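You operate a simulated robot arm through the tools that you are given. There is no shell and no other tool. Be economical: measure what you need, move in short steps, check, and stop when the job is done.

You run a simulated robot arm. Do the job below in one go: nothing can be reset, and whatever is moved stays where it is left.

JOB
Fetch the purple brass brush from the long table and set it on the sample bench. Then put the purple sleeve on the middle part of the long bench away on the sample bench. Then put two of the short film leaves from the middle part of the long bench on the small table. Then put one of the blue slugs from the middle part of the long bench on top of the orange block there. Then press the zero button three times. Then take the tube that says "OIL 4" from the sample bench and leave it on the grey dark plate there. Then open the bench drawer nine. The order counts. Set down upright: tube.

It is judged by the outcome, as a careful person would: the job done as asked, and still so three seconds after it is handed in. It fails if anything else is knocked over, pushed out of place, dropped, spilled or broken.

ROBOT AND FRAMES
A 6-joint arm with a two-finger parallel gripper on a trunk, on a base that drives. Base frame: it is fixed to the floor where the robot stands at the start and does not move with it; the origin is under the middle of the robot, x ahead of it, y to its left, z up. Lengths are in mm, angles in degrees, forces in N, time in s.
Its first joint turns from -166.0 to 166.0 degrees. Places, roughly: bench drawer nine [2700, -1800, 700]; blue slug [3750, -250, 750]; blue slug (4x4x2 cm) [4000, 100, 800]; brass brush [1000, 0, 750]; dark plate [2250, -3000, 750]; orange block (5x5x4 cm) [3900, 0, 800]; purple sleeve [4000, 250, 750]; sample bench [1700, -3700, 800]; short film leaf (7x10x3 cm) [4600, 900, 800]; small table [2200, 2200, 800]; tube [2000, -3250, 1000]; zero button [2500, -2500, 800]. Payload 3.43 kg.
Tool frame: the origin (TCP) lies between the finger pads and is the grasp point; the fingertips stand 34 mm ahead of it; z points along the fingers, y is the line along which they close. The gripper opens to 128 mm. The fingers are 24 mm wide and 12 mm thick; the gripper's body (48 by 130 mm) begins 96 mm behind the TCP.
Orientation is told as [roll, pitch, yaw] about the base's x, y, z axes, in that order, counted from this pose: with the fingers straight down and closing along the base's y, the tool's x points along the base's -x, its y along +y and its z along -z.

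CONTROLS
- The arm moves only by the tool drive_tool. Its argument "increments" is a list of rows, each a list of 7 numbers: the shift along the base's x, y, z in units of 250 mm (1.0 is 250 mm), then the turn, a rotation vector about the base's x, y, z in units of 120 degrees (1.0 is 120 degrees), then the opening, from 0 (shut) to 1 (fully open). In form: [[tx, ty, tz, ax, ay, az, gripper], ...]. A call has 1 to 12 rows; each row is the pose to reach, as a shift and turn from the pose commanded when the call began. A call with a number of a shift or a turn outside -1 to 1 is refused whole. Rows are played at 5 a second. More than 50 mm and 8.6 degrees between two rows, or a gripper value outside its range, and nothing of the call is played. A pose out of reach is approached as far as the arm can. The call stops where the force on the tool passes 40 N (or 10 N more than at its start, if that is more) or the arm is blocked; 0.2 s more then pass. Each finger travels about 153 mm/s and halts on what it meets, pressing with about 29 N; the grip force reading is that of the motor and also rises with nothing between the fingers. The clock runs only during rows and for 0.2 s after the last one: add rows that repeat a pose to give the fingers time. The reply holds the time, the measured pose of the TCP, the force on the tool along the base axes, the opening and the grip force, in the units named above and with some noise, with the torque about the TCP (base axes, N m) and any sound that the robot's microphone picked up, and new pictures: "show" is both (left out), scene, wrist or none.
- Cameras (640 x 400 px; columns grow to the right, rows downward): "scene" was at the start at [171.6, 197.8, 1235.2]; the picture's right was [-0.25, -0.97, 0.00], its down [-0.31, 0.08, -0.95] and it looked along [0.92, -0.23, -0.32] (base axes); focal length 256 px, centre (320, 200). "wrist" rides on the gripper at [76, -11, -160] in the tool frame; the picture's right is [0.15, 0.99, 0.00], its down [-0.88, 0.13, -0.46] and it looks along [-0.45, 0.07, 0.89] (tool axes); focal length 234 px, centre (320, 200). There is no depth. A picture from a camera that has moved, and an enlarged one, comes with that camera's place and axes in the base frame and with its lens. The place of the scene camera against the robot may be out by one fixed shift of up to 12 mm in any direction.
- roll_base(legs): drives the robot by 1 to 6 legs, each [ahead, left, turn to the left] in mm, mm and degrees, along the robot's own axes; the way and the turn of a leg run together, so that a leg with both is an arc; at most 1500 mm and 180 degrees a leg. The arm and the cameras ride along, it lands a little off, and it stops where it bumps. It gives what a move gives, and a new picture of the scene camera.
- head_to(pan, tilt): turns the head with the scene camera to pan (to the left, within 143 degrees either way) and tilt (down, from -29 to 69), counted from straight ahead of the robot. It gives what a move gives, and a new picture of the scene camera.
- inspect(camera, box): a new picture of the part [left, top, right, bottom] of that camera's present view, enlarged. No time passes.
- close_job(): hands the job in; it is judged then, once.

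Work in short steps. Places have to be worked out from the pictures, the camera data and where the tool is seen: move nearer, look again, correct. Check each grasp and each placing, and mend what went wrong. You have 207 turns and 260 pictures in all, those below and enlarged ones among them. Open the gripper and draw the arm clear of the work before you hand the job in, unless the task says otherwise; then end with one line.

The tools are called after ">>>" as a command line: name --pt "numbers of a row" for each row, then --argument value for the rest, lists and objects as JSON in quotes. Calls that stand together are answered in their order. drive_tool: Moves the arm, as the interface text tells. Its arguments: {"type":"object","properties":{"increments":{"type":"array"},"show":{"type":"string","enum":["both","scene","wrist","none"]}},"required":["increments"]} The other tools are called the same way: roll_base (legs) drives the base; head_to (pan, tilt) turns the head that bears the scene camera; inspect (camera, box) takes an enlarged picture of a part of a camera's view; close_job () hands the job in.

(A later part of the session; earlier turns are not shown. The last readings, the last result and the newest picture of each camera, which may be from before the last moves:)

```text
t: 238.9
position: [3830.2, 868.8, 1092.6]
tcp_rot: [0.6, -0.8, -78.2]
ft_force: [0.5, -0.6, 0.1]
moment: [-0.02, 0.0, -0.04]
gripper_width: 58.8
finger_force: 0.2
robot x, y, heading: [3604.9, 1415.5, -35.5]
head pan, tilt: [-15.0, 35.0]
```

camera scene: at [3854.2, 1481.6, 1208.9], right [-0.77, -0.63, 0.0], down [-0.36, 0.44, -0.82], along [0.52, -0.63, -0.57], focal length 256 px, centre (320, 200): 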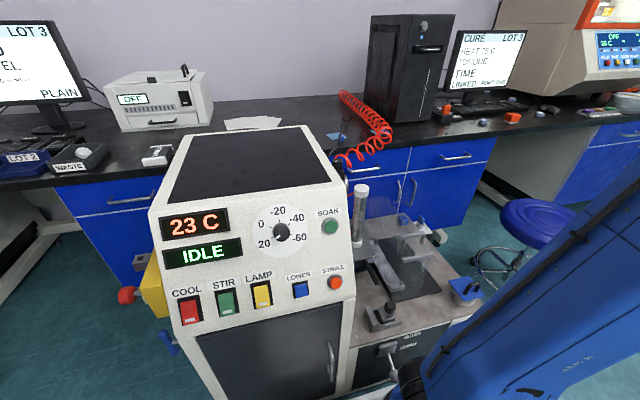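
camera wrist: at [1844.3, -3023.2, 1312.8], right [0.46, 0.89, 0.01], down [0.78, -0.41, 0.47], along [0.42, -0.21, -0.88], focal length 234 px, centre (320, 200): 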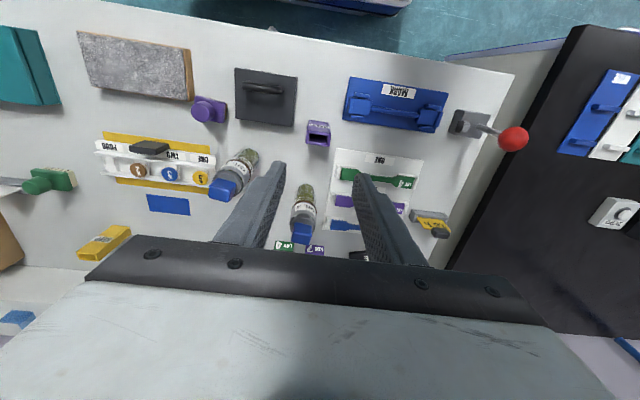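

Continue toward leaf 2, staying high.

>>> drive_tool --pt "0.185 -0.066 0 0 0 0.04 0.46" --pt "0.37 -0.132 0 0 0 0.08 0.46" --pt "0.555 -0.198 0 0 0 0.12 0.46" --pt "0.74 -0.264 0 0 0 0.16 0.46" --pt "0.925 -0.33 0 0 0 0.2 0.46" --show "none"

>>> drive_tool --pt "0.185 -0.066 0 0 0 0.04 0.46" --pt "0.37 -0.132 0 0 0 0.08 0.46" --pt "0.555 -0.198 0 0 0 0.12 0.46" --pt "0.74 -0.264 0 0 0 0.16 0.46" --pt "0.9 -0.33 0 0 0 0.2 0.46" --show "both"

```text
t: 240.1
position: [4065.2, 789.5, 1093.7]
tcp_rot: [0.7, -0.9, -54.1]
ft_force: [-0.2, 0.7, 0.7]
moment: [-0.06, -0.04, 0.0]
gripper_width: 58.9
finger_force: 0.1
robot x, y, heading: [3601.9, 1418.1, -35.5]
head pan, tilt: [-15.0, 35.0]
```

```text
t: 241.3
position: [4291.4, 701.7, 1091.0]
tcp_rot: [0.7, -0.9, -30.1]
ft_force: [-1.0, 0.9, 0.7]
moment: [-0.05, -0.09, -0.01]
gripper_width: 58.8
finger_force: 0.0
robot x, y, heading: [3603.0, 1417.2, -35.4]
head pan, tilt: [-15.0, 35.0]
camera scene: at [3853.8, 1481.9, 1209.0], right [-0.77, -0.63, 0.0], down [-0.36, 0.44, -0.82], along [0.52, -0.63, -0.57], focal length 256 px, centre (320, 200)
camera wrist: at [4216.8, 731.4, 1249.9], right [0.37, 0.93, 0.01], down [0.82, -0.33, 0.47], along [0.44, -0.17, -0.88], focal length 234 px, centre (320, 200)
```

scene: 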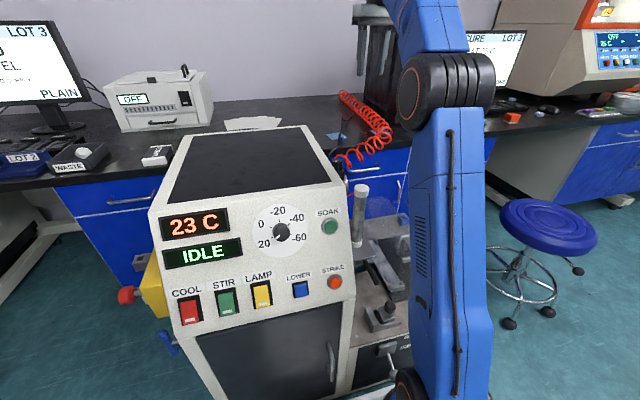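
wrist: 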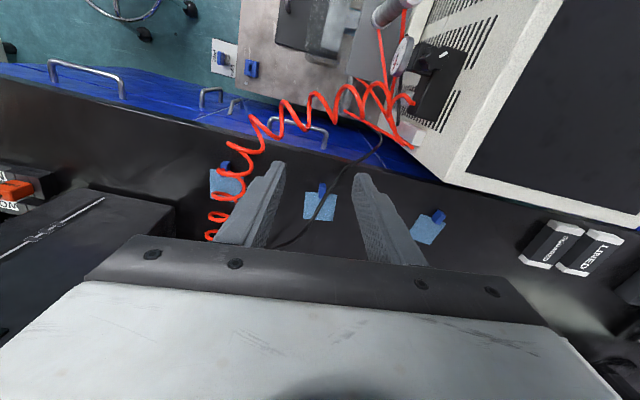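

All three leaves visible. Zoom to check the black cable near leaf 2.

>>> inspect --camera "wrist" --box '[200, 130, 480, 270]'

```text
2.29 times, centred on (340, 200) of wrist
camera zoom: at [4216.8, 731.4, 1249.9], right [0.37, 0.93, 0.01], down [0.82, -0.33, 0.47], along [0.44, -0.17, -0.88], focal length 535 px, centre (274, 200)
```

zoom: 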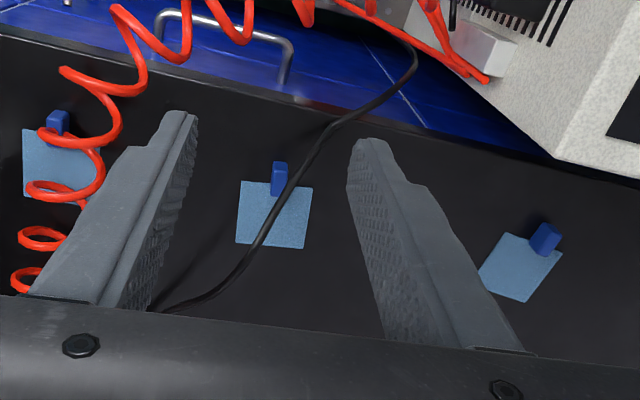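

The cable hangs over leaf 2 and the hose over leaf 1, but leaf 3 is free. Go for leaf 3 first (handle ≈ (4571, 873)).

>>> drive_tool --pt "0 0 -0.16 0 0 0 0.46" --pt "0 0 -0.28 0 0 0 0.46" --pt "0.16 0.1 -0.28 0 0 -0.01 0.46" --pt "0.32 0.2 -0.28 0 0 -0.02 0.46" --pt "0.48 0.3 -0.28 0 0 -0.033 0.46" --pt "0.64 0.4 -0.28 0 0 -0.033 0.46" --pt "0.8 0.5 -0.28 0 0 -0.033 0.46" --pt "0.96 0.6 -0.28 0 0 -0.033 0.46" --show "wrist"

```text
t: 243.1
position: [4513.9, 844.9, 1028.9]
tcp_rot: [1.1, -2.0, -34.7]
ft_force: [-0.6, -0.4, 0.1]
moment: [0.01, -0.02, 0.0]
gripper_width: 59.0
finger_force: 0.1
out of reach, approached as far as the arm can: row 8
robot x, y, heading: [3602.0, 1415.3, -35.9]
head pan, tilt: [-15.0, 35.0]
camera wrist: at [4439.6, 881.1, 1186.1], right [0.44, 0.9, 0.01], down [0.78, -0.39, 0.49], along [0.44, -0.2, -0.87], focal length 234 px, centre (320, 200)
```

wrist: 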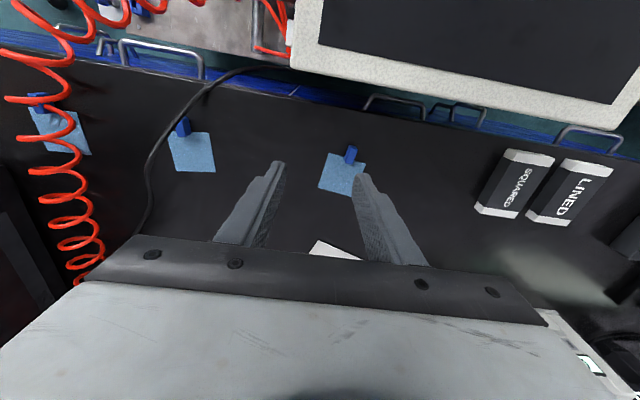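

Leaf 3's handle is at ≈(4573, 879). Lower first, then recheck position.

>>> drive_tool --pt "0 0 -0.16 0 0 0 0.46" --pt "0 0 -0.32 0 0 0 0.46" --pt "0.05 0.03 -0.44 0 0 0 0.46" --show "wrist"

```text
t: 243.9
position: [4541.9, 865.8, 906.9]
tcp_rot: [0.7, -0.8, -34.0]
ft_force: [0.8, 0.4, 0.7]
moment: [-0.01, -0.06, 0.03]
gripper_width: 59.0
finger_force: 0.1
robot x, y, heading: [3604.4, 1414.7, -35.7]
head pan, tilt: [-15.0, 35.0]
camera wrist: at [4469.5, 898.7, 1065.8], right [0.43, 0.9, 0.01], down [0.79, -0.39, 0.47], along [0.43, -0.2, -0.88], focal length 234 px, centre (320, 200)
```

wrist: 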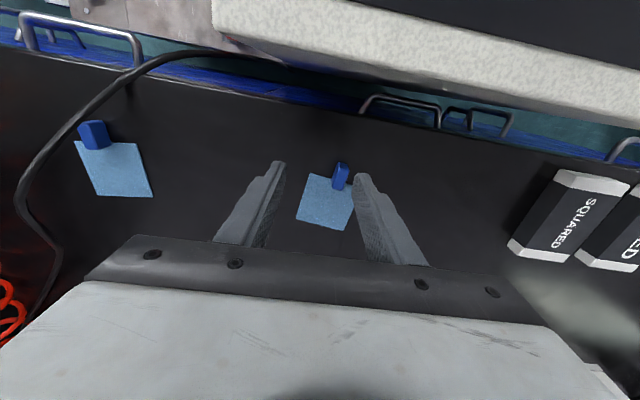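

Shift over the handle (4573, 877), rotate −7°, and lower to z≈865 to check.

>>> drive_tool --pt "0.06 0.02 0 0 0 -0.03 0.46" --pt "0.124 0.046 -0.04 0 0 -0.058 0.46" --pt "0.124 0.046 -0.16 0 0 -0.058 0.46" --show "wrist"

```text
t: 244.7
position: [4569.8, 875.9, 867.9]
tcp_rot: [0.7, -0.8, -41.1]
ft_force: [-0.1, 0.0, 0.5]
moment: [-0.03, 0.01, -0.03]
gripper_width: 58.8
finger_force: 0.1
robot x, y, heading: [3602.7, 1414.0, -35.6]
head pan, tilt: [-15.0, 35.0]
camera wrist: at [4503.4, 916.7, 1026.5], right [0.54, 0.84, 0.01], down [0.74, -0.48, 0.47], along [0.4, -0.25, -0.88], focal length 234 px, centre (320, 200)
```

wrist: 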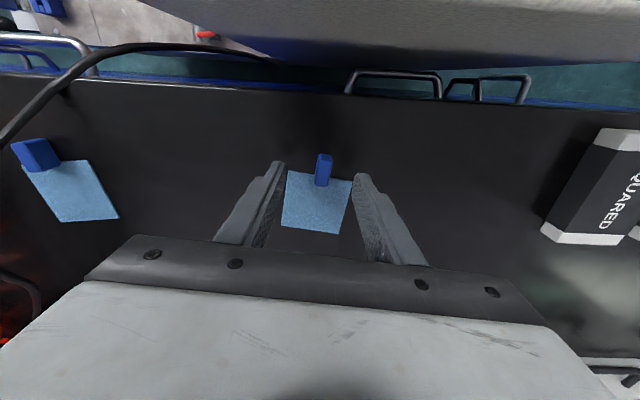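

Aligned. Shift 4 mm, lower to z≈844 and close.

>>> drive_tool --pt "0.009 0.014 -0.05 0 0 0 0.46" --pt "0.009 0.014 -0.094 0 0 0 0.46" --pt "0.009 0.014 -0.094 0 0 0 0.2" --pt "0.009 0.014 -0.094 0 0 0 0.03" --pt "0.009 0.014 -0.094 0 0 0 0.03" --show "wrist"

```text
t: 245.9
position: [4572.8, 877.6, 845.1]
tcp_rot: [0.7, -0.8, -41.0]
ft_force: [-0.7, 0.1, 0.6]
moment: [-0.04, -0.01, -0.04]
gripper_width: 12.8
finger_force: 29.1
robot x, y, heading: [3603.4, 1416.8, -35.6]
head pan, tilt: [-15.0, 35.0]
camera wrist: at [4505.8, 920.5, 1003.3], right [0.54, 0.84, 0.01], down [0.74, -0.48, 0.47], along [0.4, -0.25, -0.88], focal length 234 px, centre (320, 200)
```

wrist: 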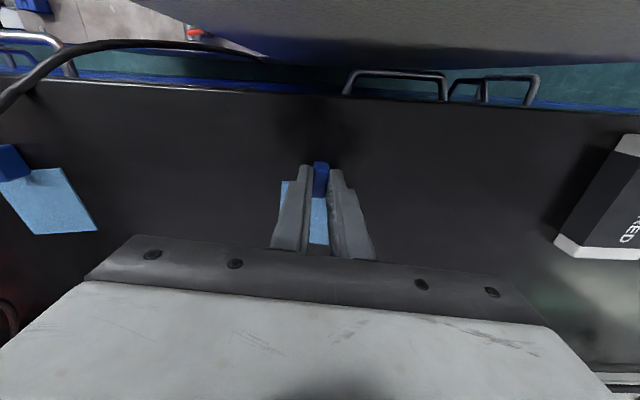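

Gripped (12.8 mm). Lift and retract over the machine, rising.

>>> drive_tool --pt "0 0 0.16 0 0 0 0.03" --pt "0 0 0.34 0 0 0 0.03" --pt "0 0 0.52 0 0 0 0.03" --pt "0 0 0.68 0 0 0 0.03" --pt "-0.15 -0.09 0.72 0 0 0 0.03" --pt "-0.3 -0.18 0.76 0 0 0 0.03" --pt "-0.45 -0.27 0.82 0 0 0 0.03" --pt "-0.6 -0.36 0.88 0 0 0 0.03" --pt "-0.75 -0.45 0.94 0 0 0 0.03" --pt "-0.9 -0.54 1.0 0 0 0 0.03" --show "wrist"

```text
t: 248.1
position: [4349.0, 745.4, 1091.0]
tcp_rot: [0.8, -1.0, -41.0]
ft_force: [1.1, 0.4, -1.2]
moment: [0.02, 0.09, 0.04]
gripper_width: 12.9
finger_force: 29.4
out of reach, approached as far as the arm can: row 4, 5, 10
robot x, y, heading: [3602.8, 1420.9, -35.4]
head pan, tilt: [-15.0, 35.0]
camera wrist: at [4280.7, 786.9, 1249.1], right [0.54, 0.84, 0.01], down [0.74, -0.48, 0.47], along [0.4, -0.25, -0.88], focal length 234 px, centre (320, 200)
```

wrist: 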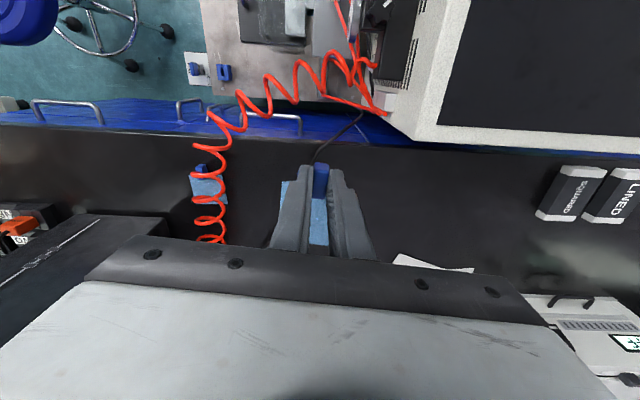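

Leaf held. Retract the arm closer before driving.

>>> drive_tool --pt "-0.14 0.13 0 0 0 0 0.03" --pt "-0.28 0.26 0 0 0 0 0.03" --pt "-0.42 0.39 0 0 0 0 0.03" --pt "-0.56 0.52 0 0 0 0 0.03" --pt "-0.7 0.65 0 0 0 0 0.03" --pt "-0.84 0.78 0 0 0 0 0.03" --pt "-0.98 0.91 0 0 0 0 0.03" --show "none"

>>> roll_base --legs '[[-220, 0, 0], [0, -1290, 0], [0, 0, 90]]'

>>> head_to --pan 45 --tilt 25

```text
t: 249.7
position: [4101.7, 974.2, 1089.5]
tcp_rot: [0.8, -0.7, -41.0]
ft_force: [0.1, 0.0, -0.5]
moment: [0.06, 0.09, 0.0]
gripper_width: 13.0
finger_force: 29.5
robot x, y, heading: [3606.4, 1413.1, -35.5]
head pan, tilt: [-15.0, 35.0]
```

```text
t: 261.4
position: [3106.7, 995.6, 1090.4]
tcp_rot: [0.7, -0.8, 49.1]
ft_force: [1.0, 0.4, 0.1]
moment: [-0.04, -0.03, -0.04]
gripper_width: 13.2
finger_force: 29.1
robot x, y, heading: [2665.8, 497.3, 54.4]
head pan, tilt: [-15.0, 35.0]
camera scene: at [2602.6, 748.8, 1208.9], right [0.64, -0.77, 0.0], down [-0.44, -0.37, -0.82], along [0.63, 0.52, -0.57], focal length 256 px, centre (320, 200)
```

scene: 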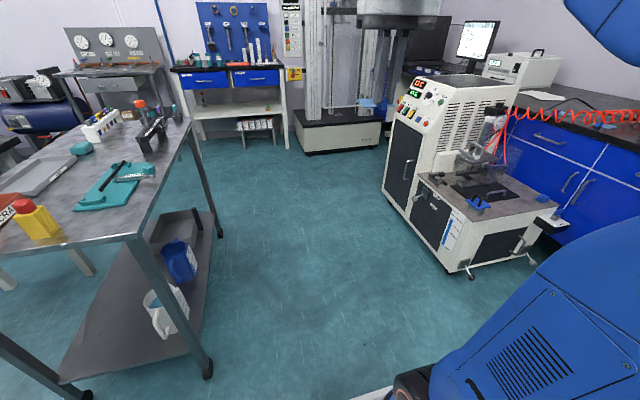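

```text
t: 262.7
position: [3107.2, 997.2, 1089.5]
tcp_rot: [0.7, -0.7, 49.1]
ft_force: [-0.2, 0.5, -0.4]
moment: [-0.02, -0.02, 0.03]
gripper_width: 12.6
finger_force: 29.3
robot x, y, heading: [2668.5, 499.2, 54.6]
head pan, tilt: [45.0, 25.0]
camera scene: at [2519.4, 783.6, 1224.7], right [0.99, 0.16, 0.0], down [0.07, -0.42, -0.91], along [-0.15, 0.89, -0.42], focal length 256 px, centre (320, 200)
```

scene: 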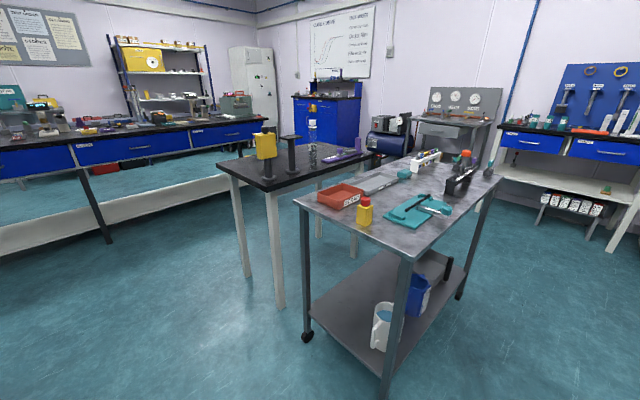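

Small dark table is behind the steel cart; approach via the corridor. Move ahead a little then left.

>>> roll_base --legs '[[110, 0, 0], [0, 1380, 0]]'

>>> head_to --pan -10 --tilt 35

```text
t: 270.4
position: [2019.6, 1898.0, 1089.5]
tcp_rot: [0.7, -0.8, 49.8]
ft_force: [-0.7, 0.4, 0.1]
moment: [0.01, -0.01, 0.0]
gripper_width: 12.7
finger_force: 28.8
robot x, y, heading: [1588.3, 1395.2, 55.4]
head pan, tilt: [45.0, 25.0]
camera scene: at [1434.1, 1676.9, 1224.7], right [0.98, 0.18, 0.0], down [0.08, -0.42, -0.91], along [-0.16, 0.89, -0.42], focal length 256 px, centre (320, 200)
```

scene: 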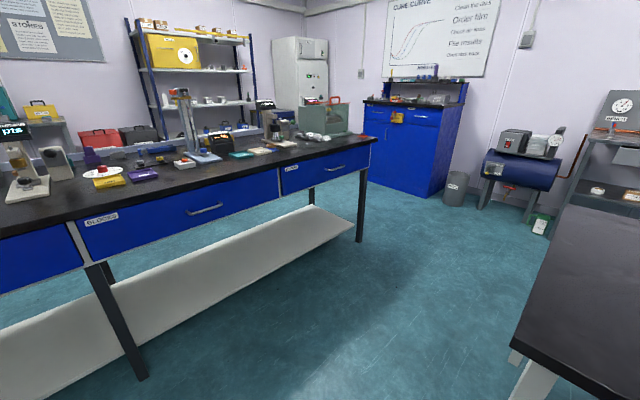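

```text
t: 271.7
position: [2018.9, 1899.3, 1089.6]
tcp_rot: [0.6, -0.8, 49.9]
ft_force: [0.7, 0.4, -0.8]
moment: [-0.01, -0.04, -0.02]
gripper_width: 12.8
finger_force: 29.3
robot x, y, heading: [1586.6, 1393.6, 55.2]
head pan, tilt: [-10.0, 35.0]
camera scene: at [1512.5, 1648.9, 1208.9], right [0.71, -0.7, 0.0], down [-0.4, -0.41, -0.82], along [0.58, 0.58, -0.57], focal length 256 px, centre (320, 200)
```

scene: 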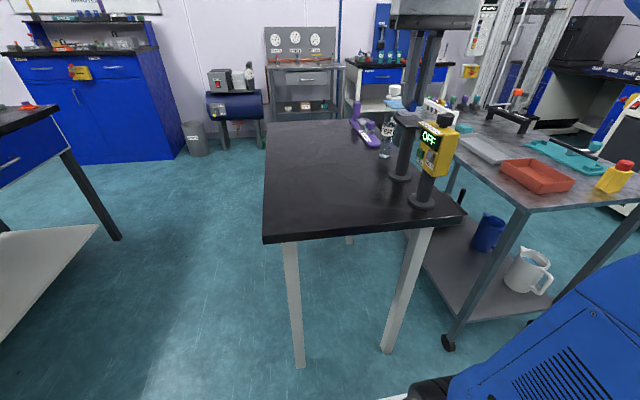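

Lots of free space on the small table's left half. Move the leaf over (1873, 2056) and lower to z≈900.

>>> drive_tool --pt "-0.12 0.126 0 0 0 0 0.03" --pt "-0.24 0.252 -0.05 0 0 0 0.03" --pt "-0.36 0.378 -0.15 0 0 0 0.03" --pt "-0.48 0.504 -0.25 0 0 0 0.03" --pt "-0.584 0.628 -0.35 0 0 0 0.03" --pt "-0.584 0.628 -0.53 0 0 0 0.03" --pt "-0.584 0.628 -0.71 0 0 0 0.03" --pt "-0.584 0.628 -0.82 0 0 0 0.03"

```text
refused: row 3 steps farther than a row can; nothing moved
```

>>> drive_tool --pt "-0.12 0.126 0 0 0 0 0.03" --pt "-0.24 0.252 -0.05 0 0 0 0.03" --pt "-0.36 0.378 -0.12 0 0 0 0.03" --pt "-0.48 0.504 -0.19 0 0 0 0.03" --pt "-0.584 0.628 -0.28 0 0 0 0.03" --pt "-0.584 0.628 -0.46 0 0 0 0.03" --pt "-0.584 0.628 -0.64 0 0 0 0.03" --pt "-0.584 0.628 -0.8 0 0 0 0.03"

```text
t: 273.5
position: [1874.4, 2057.0, 888.1]
tcp_rot: [0.7, -0.8, 49.8]
ft_force: [0.4, 0.4, -0.3]
moment: [0.0, -0.01, -0.01]
gripper_width: 12.6
finger_force: 29.5
robot x, y, heading: [1584.7, 1392.5, 55.3]
head pan, tilt: [-10.0, 35.0]
camera scene: at [1512.4, 1648.8, 1208.9], right [0.71, -0.7, 0.0], down [-0.4, -0.41, -0.82], along [0.58, 0.58, -0.57], focal length 256 px, centre (320, 200)
camera wrist: at [1834.2, 1989.5, 1045.8], right [-0.85, 0.53, 0.01], down [0.47, 0.75, 0.47], along [0.24, 0.4, -0.88], focal length 234 px, centre (320, 200)
```

scene: 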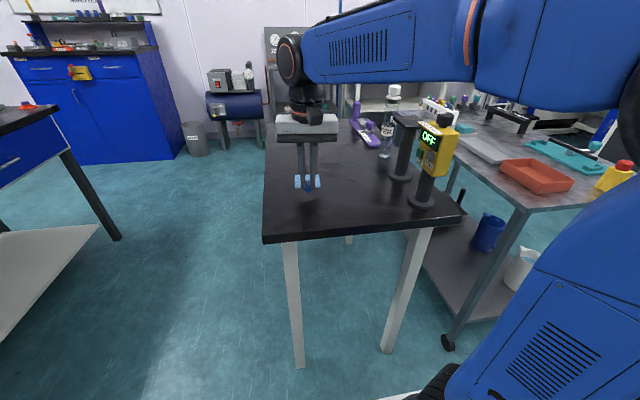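
wrist: 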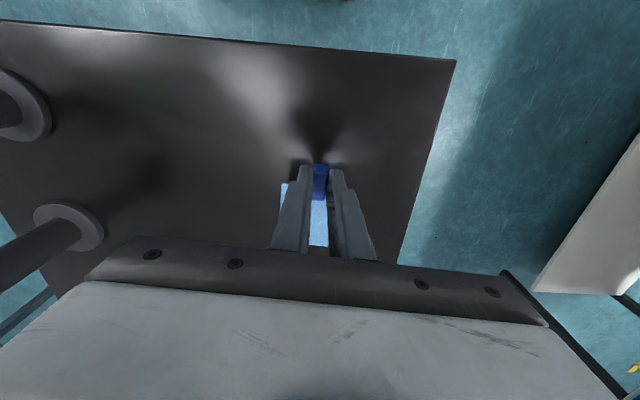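

Well inside the table. Lower to contact gently.

>>> drive_tool --pt "0 0 -0.1 0 0 0 0.03" --pt "0 0 -0.136 0 0 0 0.03" --pt "0 0 -0.148 0 0 0 0.03" --pt "0 0 -0.156 0 0 0 0.03" --pt "0 0 -0.164 0 0 0 0.03" --pt "0 0 -0.172 0 0 0 0.03" --pt "0 0 -0.18 0 0 0 0.03" --pt "0 0 -0.188 0 0 0 0.03" --show "wrist"

```text
t: 275.3
position: [1873.6, 2054.8, 845.2]
tcp_rot: [0.6, -0.8, 49.8]
ft_force: [0.9, -1.1, 5.3]
moment: [0.2, -0.44, -0.1]
gripper_width: 12.8
finger_force: 29.1
robot x, y, heading: [1586.1, 1393.2, 55.3]
head pan, tilt: [-10.0, 35.0]
camera wrist: at [1834.1, 1987.5, 1002.6], right [-0.85, 0.53, 0.01], down [0.47, 0.75, 0.47], along [0.24, 0.4, -0.88], focal length 234 px, centre (320, 200)
```

wrist: 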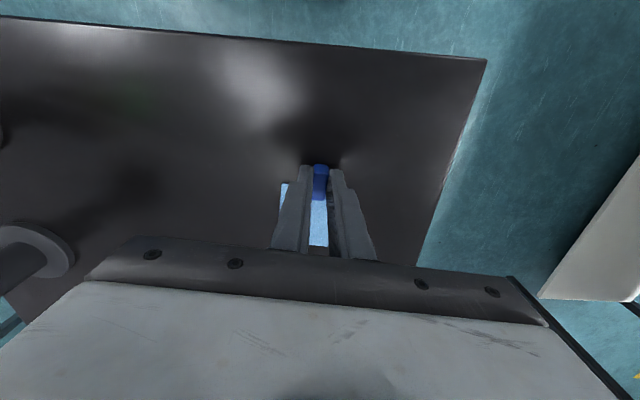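

Contact at the same height as the grasp. Release and lift.

>>> drive_tool --pt "0 0 -0.004 0 0 0 0.1" --pt "0 0 -0.004 0 0 0 0.25" --pt "0 0 -0.004 0 0 0 0.25" --pt "0 0 0.1 0 0 0 0.25" --pt "0 0 0.28 0 0 0 0.25" --pt "0 0 0.46 0 0 0 0.25" --pt "0 0 0.64 0 0 0 0.25" --pt "0 0 0.82 0 0 0 0.3" --pt "0 0 0.98 0 0 0 0.4"

```text
t: 277.3
position: [1872.0, 2053.4, 1085.0]
tcp_rot: [0.7, -0.7, 49.8]
ft_force: [0.1, -0.4, 0.3]
moment: [0.0, -0.02, 0.01]
gripper_width: 51.3
finger_force: 0.0
robot x, y, heading: [1584.2, 1397.1, 55.3]
head pan, tilt: [-10.0, 35.0]
camera scene: at [1512.5, 1648.9, 1208.9], right [0.71, -0.7, 0.0], down [-0.4, -0.41, -0.82], along [0.58, 0.58, -0.57], focal length 256 px, centre (320, 200)
camera wrist: at [1831.6, 1986.4, 1245.7], right [-0.85, 0.53, 0.01], down [0.47, 0.75, 0.47], along [0.24, 0.4, -0.88], focal length 234 px, centre (320, 200)
```

scene: 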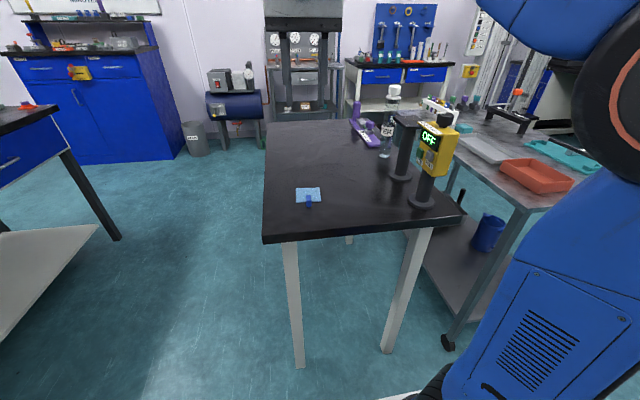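
wrist: 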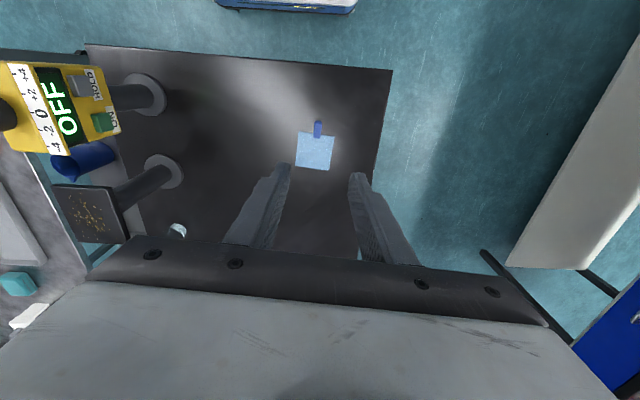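

Leaf 3 is placed nicely. Retract the arm (to avoid the meter) and drive back for the second leaf.

>>> drive_tool --pt "-0.1 -0.14 0 0 0 0 0.4" --pt "-0.2 -0.28 0 0 0 0 0.4" --pt "-0.3 -0.42 0 0 0 0 0.4" --pt "-0.37 -0.53 0 0 0 0 0.4" --show "none"

>>> roll_base --legs '[[0, -1370, 0], [0, 0, -90.5], [0, 1070, 0], [200, 0, 0]]'

```text
t: 278.3
position: [1781.6, 1922.8, 1086.9]
tcp_rot: [0.6, -0.7, 49.9]
ft_force: [-0.2, 0.0, 0.1]
moment: [-0.04, 0.03, 0.01]
gripper_width: 51.1
finger_force: 0.1
robot x, y, heading: [1586.7, 1393.5, 55.2]
head pan, tilt: [-10.0, 35.0]
```

```text
t: 291.1
position: [3434.8, 728.5, 1088.9]
tcp_rot: [0.8, -0.8, -37.4]
ft_force: [-0.3, -0.4, 0.2]
moment: [0.03, -0.02, -0.04]
gripper_width: 51.2
finger_force: 0.0
robot x, y, heading: [2899.9, 900.0, -32.3]
head pan, tilt: [-10.0, 35.0]
stopped in leg 3: the robot was blocked; the commanded pose is now the measured one
camera scene: at [3149.4, 986.7, 1208.9], right [-0.67, -0.74, 0.0], down [-0.43, 0.38, -0.82], along [0.61, -0.55, -0.57], focal length 256 px, centre (320, 200)
```

scene: 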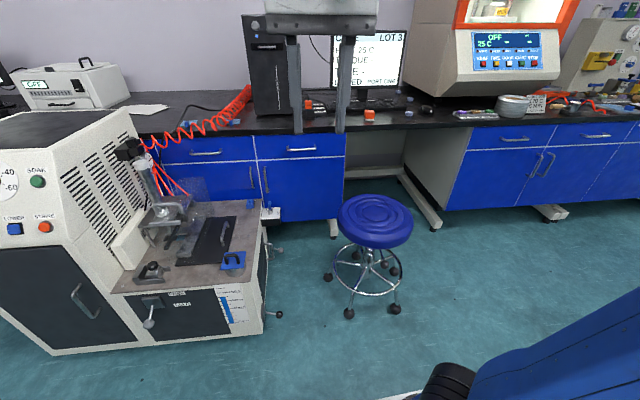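

Bumped near the steel cart's corner; go ahead 150 first, correct heading, then continue left.

>>> roll_base --legs '[[150, -20, -3], [0, 730, 0]]'

>>> head_to --pan 140 --tilt 40

```text
t: 296.0
position: [3957.3, 1209.7, 1088.2]
tcp_rot: [0.7, -0.8, -40.0]
ft_force: [-0.2, -0.2, 0.1]
moment: [0.01, 0.0, 0.0]
gripper_width: 51.1
finger_force: 0.0
robot x, y, heading: [3432.0, 1404.8, -34.4]
head pan, tilt: [-10.0, 35.0]
camera scene: at [3683.7, 1479.8, 1208.9], right [-0.7, -0.71, 0.0], down [-0.41, 0.4, -0.82], along [0.58, -0.58, -0.57], focal length 256 px, centre (320, 200)
```

scene: 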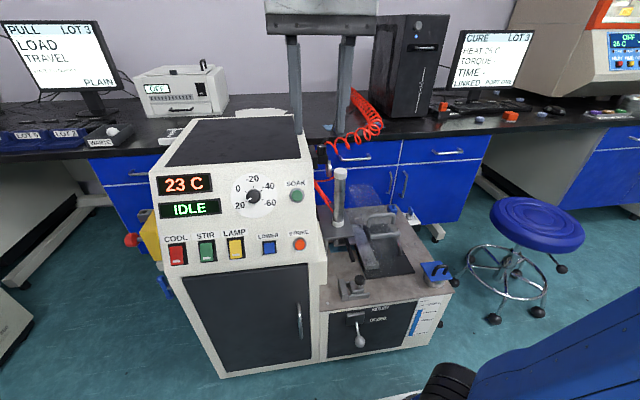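

```text
t: 298.4
position: [3956.3, 1209.2, 1089.4]
tcp_rot: [0.7, -0.8, -40.0]
ft_force: [-0.2, -0.4, 0.4]
moment: [0.0, 0.04, 0.01]
gripper_width: 51.2
finger_force: 0.0
robot x, y, heading: [3426.7, 1403.9, -34.6]
head pan, tilt: [140.0, 40.0]
camera scene: at [3598.4, 1623.6, 1201.4], right [0.96, 0.27, 0.0], down [0.17, -0.62, -0.77], along [-0.2, 0.74, -0.64], focal length 256 px, centre (320, 200)
```

scene: 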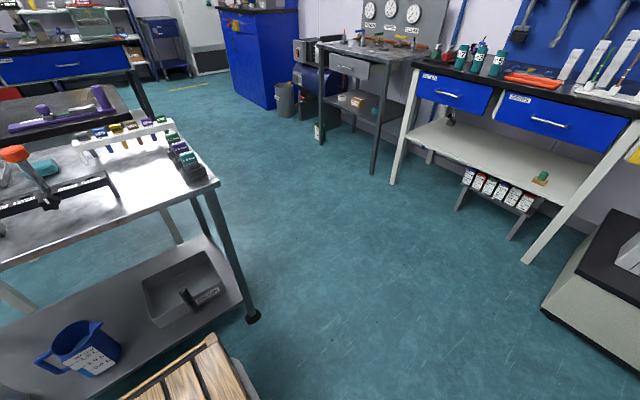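

Cart is untouched. Move ahead 135 mm and bring the arm over towards leaf 2.

>>> roll_base --legs '[[135, 0, -0.8]]'

>>> drive_tool --pt "0.11 -0.15 0 0 0 0 0.3" --pt "0.22 -0.3 0 0 0 0 0.3" --pt "0.33 -0.45 0 0 0 0 0.3" --pt "0.44 -0.6 0 0 0 0 0.3" --pt "0.55 -0.75 0 0 0 0 0.3" --pt "0.66 -0.9 0 0 0 0 0.3" --show "none"

>>> drive_tool --pt "0.11 -0.15 0 0 0 0 0.3" --pt "0.22 -0.3 0 0 0 0 0.3" --pt "0.33 -0.45 0 0 0 0 0.3" --pt "0.38 -0.56 0 0 0 0 0.3" --show "wrist"

```text
t: 299.7
position: [4066.1, 1124.1, 1088.8]
tcp_rot: [0.7, -0.8, -40.7]
ft_force: [-1.0, 0.0, 0.3]
moment: [0.01, 0.01, 0.02]
gripper_width: 51.4
finger_force: 0.1
robot x, y, heading: [3538.0, 1324.5, -35.4]
head pan, tilt: [140.0, 40.0]
camera scene: at [3712.5, 1543.6, 1201.4], right [0.97, 0.25, 0.0], down [0.16, -0.62, -0.77], along [-0.19, 0.74, -0.64], focal length 256 px, centre (320, 200)
```

scene: 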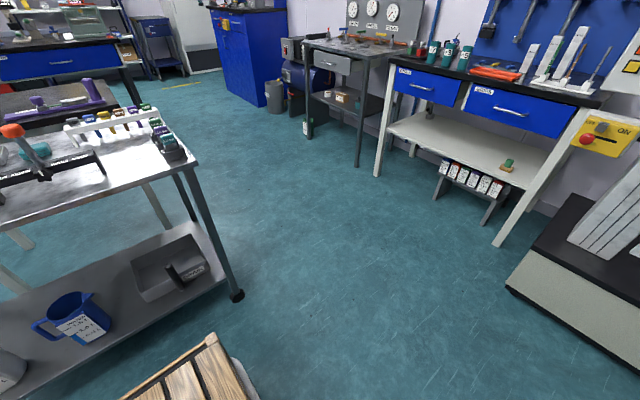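

```text
t: 301.1
position: [4231.9, 899.9, 1090.8]
tcp_rot: [0.7, -1.0, -40.7]
ft_force: [-1.1, 1.3, 0.4]
moment: [-0.01, -0.09, 0.0]
gripper_width: 38.3
finger_force: 0.1
robot x, y, heading: [3545.2, 1325.7, -35.3]
head pan, tilt: [140.0, 40.0]
```

```text
t: 302.1
position: [4325.2, 758.9, 1089.7]
tcp_rot: [0.7, -0.9, -40.7]
ft_force: [-0.3, 0.3, 0.7]
moment: [-0.02, -0.04, -0.02]
gripper_width: 38.3
finger_force: 0.0
robot x, y, heading: [3541.2, 1330.4, -35.3]
head pan, tilt: [140.0, 40.0]
camera wrist: at [4258.3, 801.2, 1248.7], right [0.53, 0.85, 0.01], down [0.74, -0.48, 0.47], along [0.4, -0.24, -0.88], focal length 234 px, centre (320, 200)
```

wrist: 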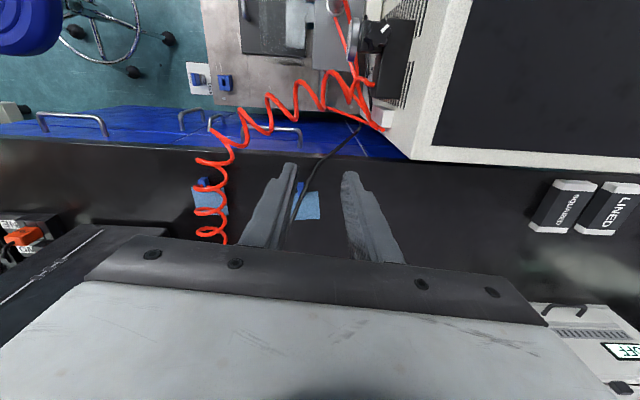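

Plan for leaf 2: the cable hangs ~50 mm above it, so I'll press closed fingertips on the sheet's free right side and slide the leaf out to the right, then grip its handle. Move to the right side and lower.

>>> drive_tool --pt "0.14 0.02 -0.1 0 0 0 0" --pt "0.28 0.02 -0.2 0 0 0 0" --pt "0.42 0.01 -0.3 0 0 0 0" --pt "0.42 0 -0.48 0 0 0 0" --pt "0.42 0 -0.66 0 0 0 0" --pt "0.47 -0.15 -0.7 0 0 0 0" --pt "0.53 -0.31 -0.74 0 0 0 0" --pt "0.6 -0.467 -0.78 0 0 0 0" --show "wrist"

```text
t: 303.9
position: [4477.4, 644.4, 895.0]
tcp_rot: [0.7, -1.0, -40.7]
ft_force: [0.2, 0.4, 1.7]
moment: [-0.08, -0.05, -0.02]
gripper_width: 0.1
finger_force: 28.8
robot x, y, heading: [3540.6, 1328.1, -35.1]
head pan, tilt: [140.0, 40.0]
camera wrist: at [4409.9, 686.0, 1053.5], right [0.53, 0.85, 0.01], down [0.74, -0.47, 0.47], along [0.4, -0.24, -0.88], focal length 234 px, centre (320, 200)
```

wrist: 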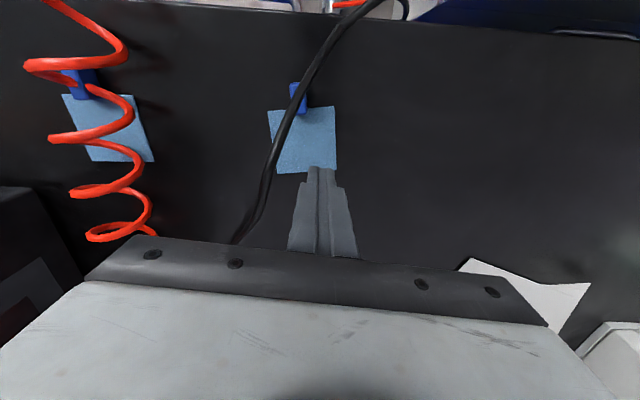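

Fingertips are above the free right part of the sheet. Press down gently.

>>> drive_tool --pt "0 0 -0.12 0 0 0 0" --pt "0 0 -0.2 0 0 0 0" --pt "0 0 -0.21 0 0 0 0" --pt "0 0 -0.216 0 0 0 0" --pt "0 0 -0.222 0 0 0 0" --show "none"

```text
t: 305.1
position: [4477.2, 643.4, 838.0]
tcp_rot: [0.6, -0.8, -40.7]
ft_force: [0.7, -0.7, -0.2]
moment: [0.02, -0.01, 0.01]
gripper_width: 0.1
finger_force: 29.2
robot x, y, heading: [3539.3, 1328.7, -35.4]
head pan, tilt: [140.0, 40.0]
```

>>> drive_tool --pt "0 0 -0.006 0 0 0 0" --pt "0 0 -0.012 0 0 0 0" --pt "0 0 -0.016 0 0 0 0" --show "none"

```text
t: 305.9
position: [4476.3, 642.9, 836.4]
tcp_rot: [0.8, -0.9, -40.7]
ft_force: [5.2, -3.7, 23.2]
moment: [0.0, 0.02, 0.04]
gripper_width: 0.0
finger_force: 28.8
robot x, y, heading: [3540.8, 1329.3, -35.2]
head pan, tilt: [140.0, 40.0]
```

Pressed with 23 N. Now drag to the right/away from the cable.

>>> drive_tool --pt "0.04 0.03 0 0 0 0 0" --pt "0.08 0.06 0 0 0 0 0" --pt "0.12 0.09 0 0 0 0 0" --pt "0.16 0.12 0 0 0 0 0" --pt "0.2 0.15 0 0 0 0 0" --pt "0.224 0.168 0 0 0 0 0" --show "wrist"

```text
t: 307.3
position: [4532.9, 684.2, 836.8]
tcp_rot: [0.8, -1.0, -40.8]
ft_force: [-7.1, -6.3, 33.3]
moment: [-0.05, 0.46, 0.13]
gripper_width: 0.2
finger_force: 28.5
robot x, y, heading: [3541.9, 1328.4, -35.2]
head pan, tilt: [140.0, 40.0]
camera wrist: at [4464.3, 726.3, 994.6], right [0.53, 0.84, 0.01], down [0.74, -0.48, 0.47], along [0.4, -0.24, -0.88], focal length 234 px, centre (320, 200)
```

wrist: 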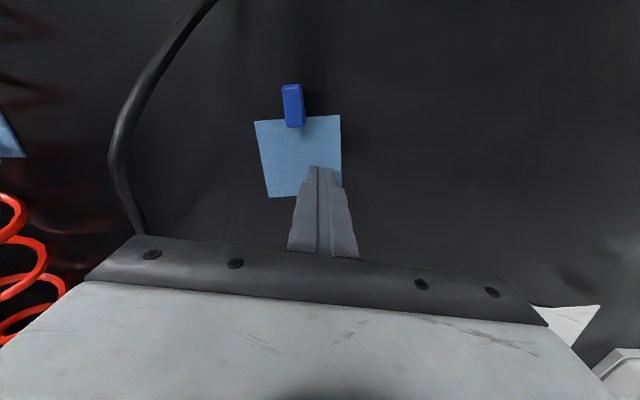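

The leaf slid out cleanly. Lift, move over its handle (4471, 703), rotate +14°, open.

>>> drive_tool --pt "0 0 0.1 0 0 0 0" --pt "0 0 0.2 0 0 0 0.1" --pt "-0.1 0.03 0.2 0 0 0.06 0.3" --pt "-0.2 0.06 0.2 0 0 0.12 0.36" --pt "-0.248 0.076 0.2 0 0 0.12 0.36" --show "wrist"

```text
t: 308.5
position: [4470.9, 704.3, 883.9]
tcp_rot: [0.7, -0.8, -26.3]
ft_force: [0.4, 0.1, 0.0]
moment: [0.0, 0.02, -0.02]
gripper_width: 45.9
finger_force: 0.0
robot x, y, heading: [3539.4, 1328.2, -35.4]
head pan, tilt: [140.0, 40.0]
camera wrist: at [4395.5, 727.8, 1042.4], right [0.31, 0.95, 0.01], down [0.84, -0.28, 0.47], along [0.45, -0.13, -0.88], focal length 234 px, centre (320, 200)
```

wrist: 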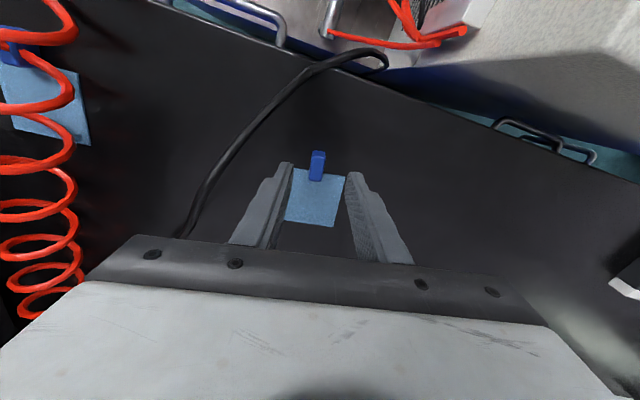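

Perfectly aligned. Descend and grip.

>>> drive_tool --pt "-0.003 -0.008 -0.1 0 0 0 0.36" --pt "-0.003 -0.008 -0.16 0 0 0 0.36" --pt "-0.003 -0.008 -0.16 0 0 0 0.15" --pt "-0.003 -0.008 -0.16 0 0 0 0.03" --pt "-0.003 -0.008 -0.16 0 0 0 0.03" --show "none"

>>> drive_tool --pt "0 0 0.16 0 0 0 0.03" --pt "0 0 0.34 0 0 0 0.03" --pt "0 0.08 0.5 0 0 0 0.03" --pt "-0.08 0.2 0.6 0 0 0 0.03" --pt "-0.2 0.32 0.68 0 0 0 0.03" --pt "-0.32 0.44 0.76 0 0 0 0.03" --pt "-0.44 0.56 0.84 0 0 0 0.03" --pt "-0.56 0.68 0.92 0 0 0 0.03" --pt "-0.68 0.8 1 0 0 0 0.03" --pt "-0.8 0.95 1 0 0 0 0.03" --show "wrist"

```text
t: 309.7
position: [4469.7, 701.8, 845.0]
tcp_rot: [0.8, -0.8, -26.3]
ft_force: [0.3, 0.3, 1.9]
moment: [-0.1, -0.03, 0.02]
gripper_width: 13.2
finger_force: 29.4
robot x, y, heading: [3542.1, 1326.5, -35.3]
head pan, tilt: [140.0, 40.0]
```

```text
t: 311.9
position: [4272.2, 941.1, 1092.0]
tcp_rot: [0.8, -0.7, -26.3]
ft_force: [0.9, -0.6, -1.4]
moment: [0.04, 0.14, 0.03]
gripper_width: 13.0
finger_force: 29.4
robot x, y, heading: [3541.0, 1324.6, -35.3]
head pan, tilt: [140.0, 40.0]
camera wrist: at [4196.7, 964.3, 1250.6], right [0.31, 0.95, 0.01], down [0.84, -0.28, 0.47], along [0.45, -0.14, -0.88], focal length 234 px, centre (320, 200)
```

wrist: 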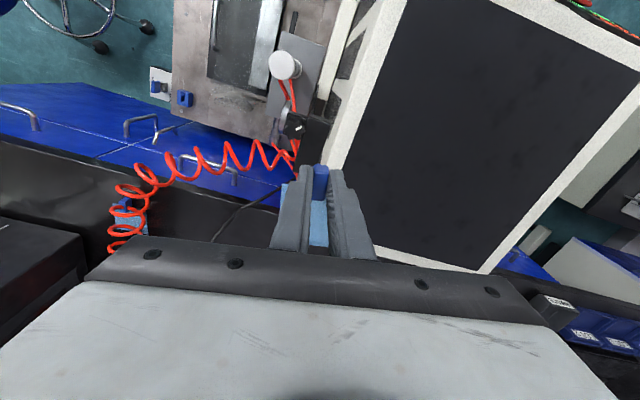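

Leaf held. Retract and raise, then drive to the small table.

>>> drive_tool --pt "-0.16 0.065 0.06 0 0 0 0.03" --pt "-0.32 0.13 0.12 0 0 0 0.03" --pt "-0.48 0.195 0.18 0 0 0 0.03" --pt "-0.64 0.26 0.24 0 0 0 0.03" --pt "-0.78 0.32 0.24 0 0 0 0.03" --show "none"

>>> roll_base --legs '[[-190, 0, 0], [0, -1075, 0], [0, 0, 90.5], [0, 1400, 0]]'

>>> head_to --pan -10 --tilt 35

```text
t: 313.1
position: [4074.6, 1019.6, 1153.6]
tcp_rot: [0.8, -0.8, -26.3]
ft_force: [0.9, 0.2, -1.2]
moment: [0.03, 0.13, -0.01]
gripper_width: 13.0
finger_force: 29.3
robot x, y, heading: [3543.7, 1328.9, -35.6]
head pan, tilt: [140.0, 40.0]
```

```text
t: 330.1
position: [1975.5, 1943.4, 1156.1]
tcp_rot: [0.8, -0.8, 61.7]
ft_force: [0.3, 0.0, 0.1]
moment: [-0.01, 0.02, 0.02]
gripper_width: 12.9
finger_force: 28.2
robot x, y, heading: [1648.9, 1417.9, 52.7]
head pan, tilt: [140.0, 40.0]
camera scene: at [1441.3, 1600.6, 1201.4], right [-0.22, 0.98, 0.0], down [0.63, 0.14, -0.77], along [-0.75, -0.17, -0.64], focal length 256 px, centre (320, 200)
```

scene: 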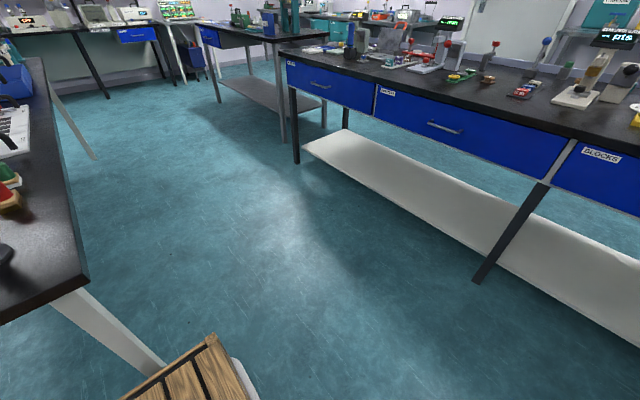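

```text
t: 332.4
position: [1975.3, 1943.4, 1154.9]
tcp_rot: [0.7, -0.8, 61.7]
ft_force: [-0.9, 0.1, -0.1]
moment: [0.02, 0.01, -0.03]
gripper_width: 12.7
finger_force: 28.9
robot x, y, heading: [1647.4, 1420.2, 52.8]
head pan, tilt: [-10.0, 35.0]
camera scene: at [1588.9, 1679.0, 1208.9], right [0.68, -0.73, 0.0], down [-0.42, -0.39, -0.82], along [0.6, 0.56, -0.57], focal length 256 px, centre (320, 200)
```

scene: 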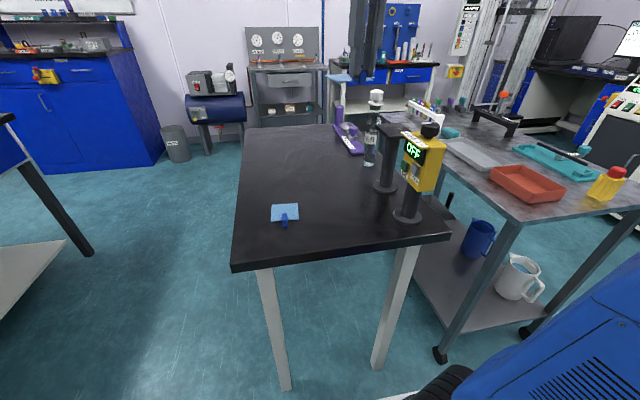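

Place the second leaf to the right of the first, at about (1990, 1976).

>>> drive_tool --pt "0.06 0.13 -0.12 0 0 0 0.03" --pt "0.06 0.13 -0.3 0 0 0 0.03" --pt "0.06 0.13 -0.48 0 0 0 0.03" --pt "0.06 0.13 -0.66 0 0 0 0.03" --pt "0.06 0.13 -0.84 0 0 0 0.03" --pt "0.06 0.13 -0.98 0 0 0 0.03" --show "both"

```text
t: 333.8
position: [1989.9, 1974.1, 910.9]
tcp_rot: [0.7, -0.7, 61.7]
ft_force: [-0.2, -0.4, -0.7]
moment: [0.04, 0.01, 0.01]
gripper_width: 12.7
finger_force: 29.3
robot x, y, heading: [1648.5, 1421.9, 52.7]
head pan, tilt: [-10.0, 35.0]
camera scene: at [1588.9, 1678.9, 1208.9], right [0.68, -0.73, 0.0], down [-0.42, -0.39, -0.82], along [0.6, 0.56, -0.57], focal length 256 px, centre (320, 200)
camera wrist: at [1965.3, 1899.9, 1069.2], right [-0.94, 0.34, 0.01], down [0.3, 0.83, 0.47], along [0.15, 0.45, -0.88], focal length 234 px, centre (320, 200)
```

scene: 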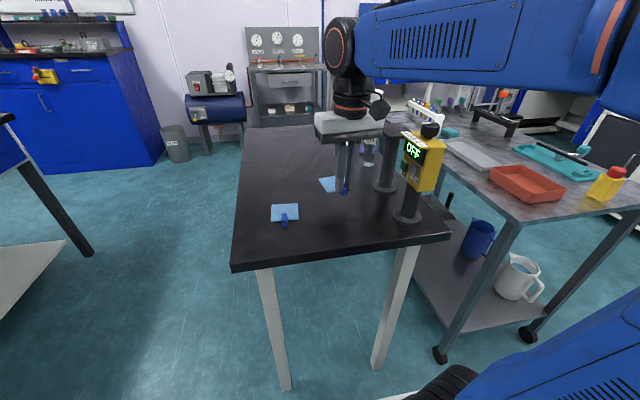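
wrist: 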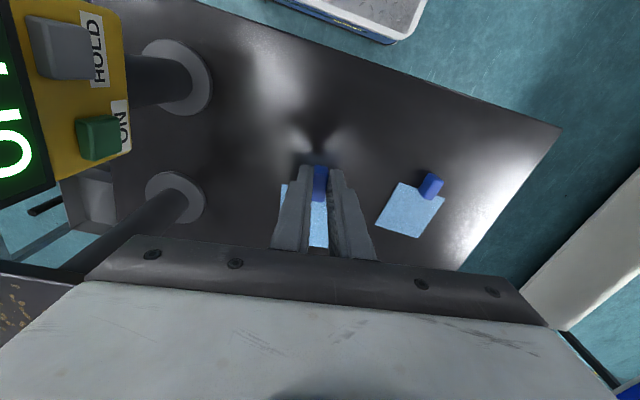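

Clear of the meter. Lower to contact.

>>> drive_tool --pt "0 0 -0.12 0 0 0 0.03" --pt "0 0 -0.22 0 0 0 0.03" --pt "0 0 -0.24 0 0 0 0.03" --pt "0 0 -0.252 0 0 0 0.03" --pt "0 0 -0.26 0 0 0 0.03" --pt "0 0 -0.268 0 0 0 0.03" --pt "0 0 -0.274 0 0 0 0.03" --show "none"

```text
t: 335.4
position: [1990.4, 1975.1, 844.1]
tcp_rot: [0.9, -1.0, 61.7]
ft_force: [-2.8, -3.7, 27.2]
moment: [-0.01, -0.14, 0.0]
gripper_width: 12.8
finger_force: 28.6
robot x, y, heading: [1646.9, 1420.3, 52.6]
head pan, tilt: [-10.0, 35.0]
```

Contact. Release and lift.

>>> drive_tool --pt "0 0 0.006 0 0 0 0.03" --pt "0 0 0.006 0 0 0 0.15" --pt "0 0 0.006 0 0 0 0.25" --pt "0 0 0.006 0 0 0 0.25" --pt "0 0 0.12 0 0 0 0.25" --pt "0 0 0.3 0 0 0 0.25" --pt "0 0 0.48 0 0 0 0.25" --pt "0 0 0.66 0 0 0 0.3" --pt "-0.08 -0.12 0.8 0 0 0 0.4" --pt "-0.18 -0.27 0.88 0 0 0 0.4" --pt "-0.28 -0.42 0.95 0 0 0 0.4" --show "both"

```text
refused: row 9 steps farther than a row can; nothing moved
```

>>> drive_tool --pt "0 0 0.006 0 0 0 0.03" --pt "0 0 0.006 0 0 0 0.15" --pt "0 0 0.006 0 0 0 0.25" --pt "0 0 0.006 0 0 0 0.25" --pt "0 0 0.12 0 0 0 0.25" --pt "0 0 0.3 0 0 0 0.25" --pt "0 0 0.48 0 0 0 0.25" --pt "0 0 0.66 0 0 0 0.3" --pt "-0.07 -0.1 0.78 0 0 0 0.4" --pt "-0.16 -0.24 0.86 0 0 0 0.4" --pt "-0.25 -0.38 0.94 0 0 0 0.4" --show "scene"

```text
t: 337.8
position: [1927.9, 1879.3, 1077.5]
tcp_rot: [0.7, -0.7, 61.7]
ft_force: [0.7, 0.4, -0.3]
moment: [-0.08, 0.01, 0.01]
gripper_width: 51.2
finger_force: 0.1
robot x, y, heading: [1650.1, 1424.2, 52.7]
head pan, tilt: [-10.0, 35.0]
camera scene: at [1589.0, 1679.4, 1208.9], right [0.68, -0.73, 0.0], down [-0.42, -0.39, -0.82], along [0.6, 0.56, -0.57], focal length 256 px, centre (320, 200)
```

scene: 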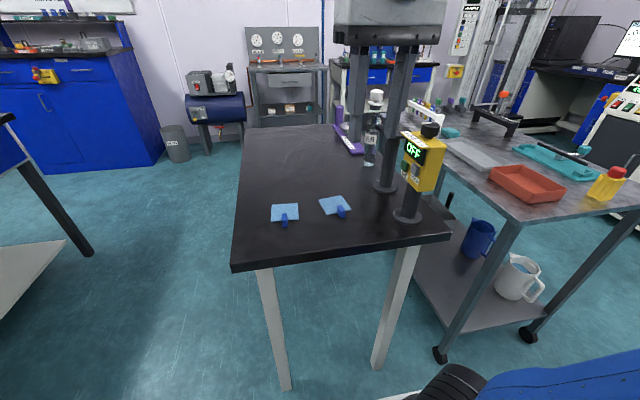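

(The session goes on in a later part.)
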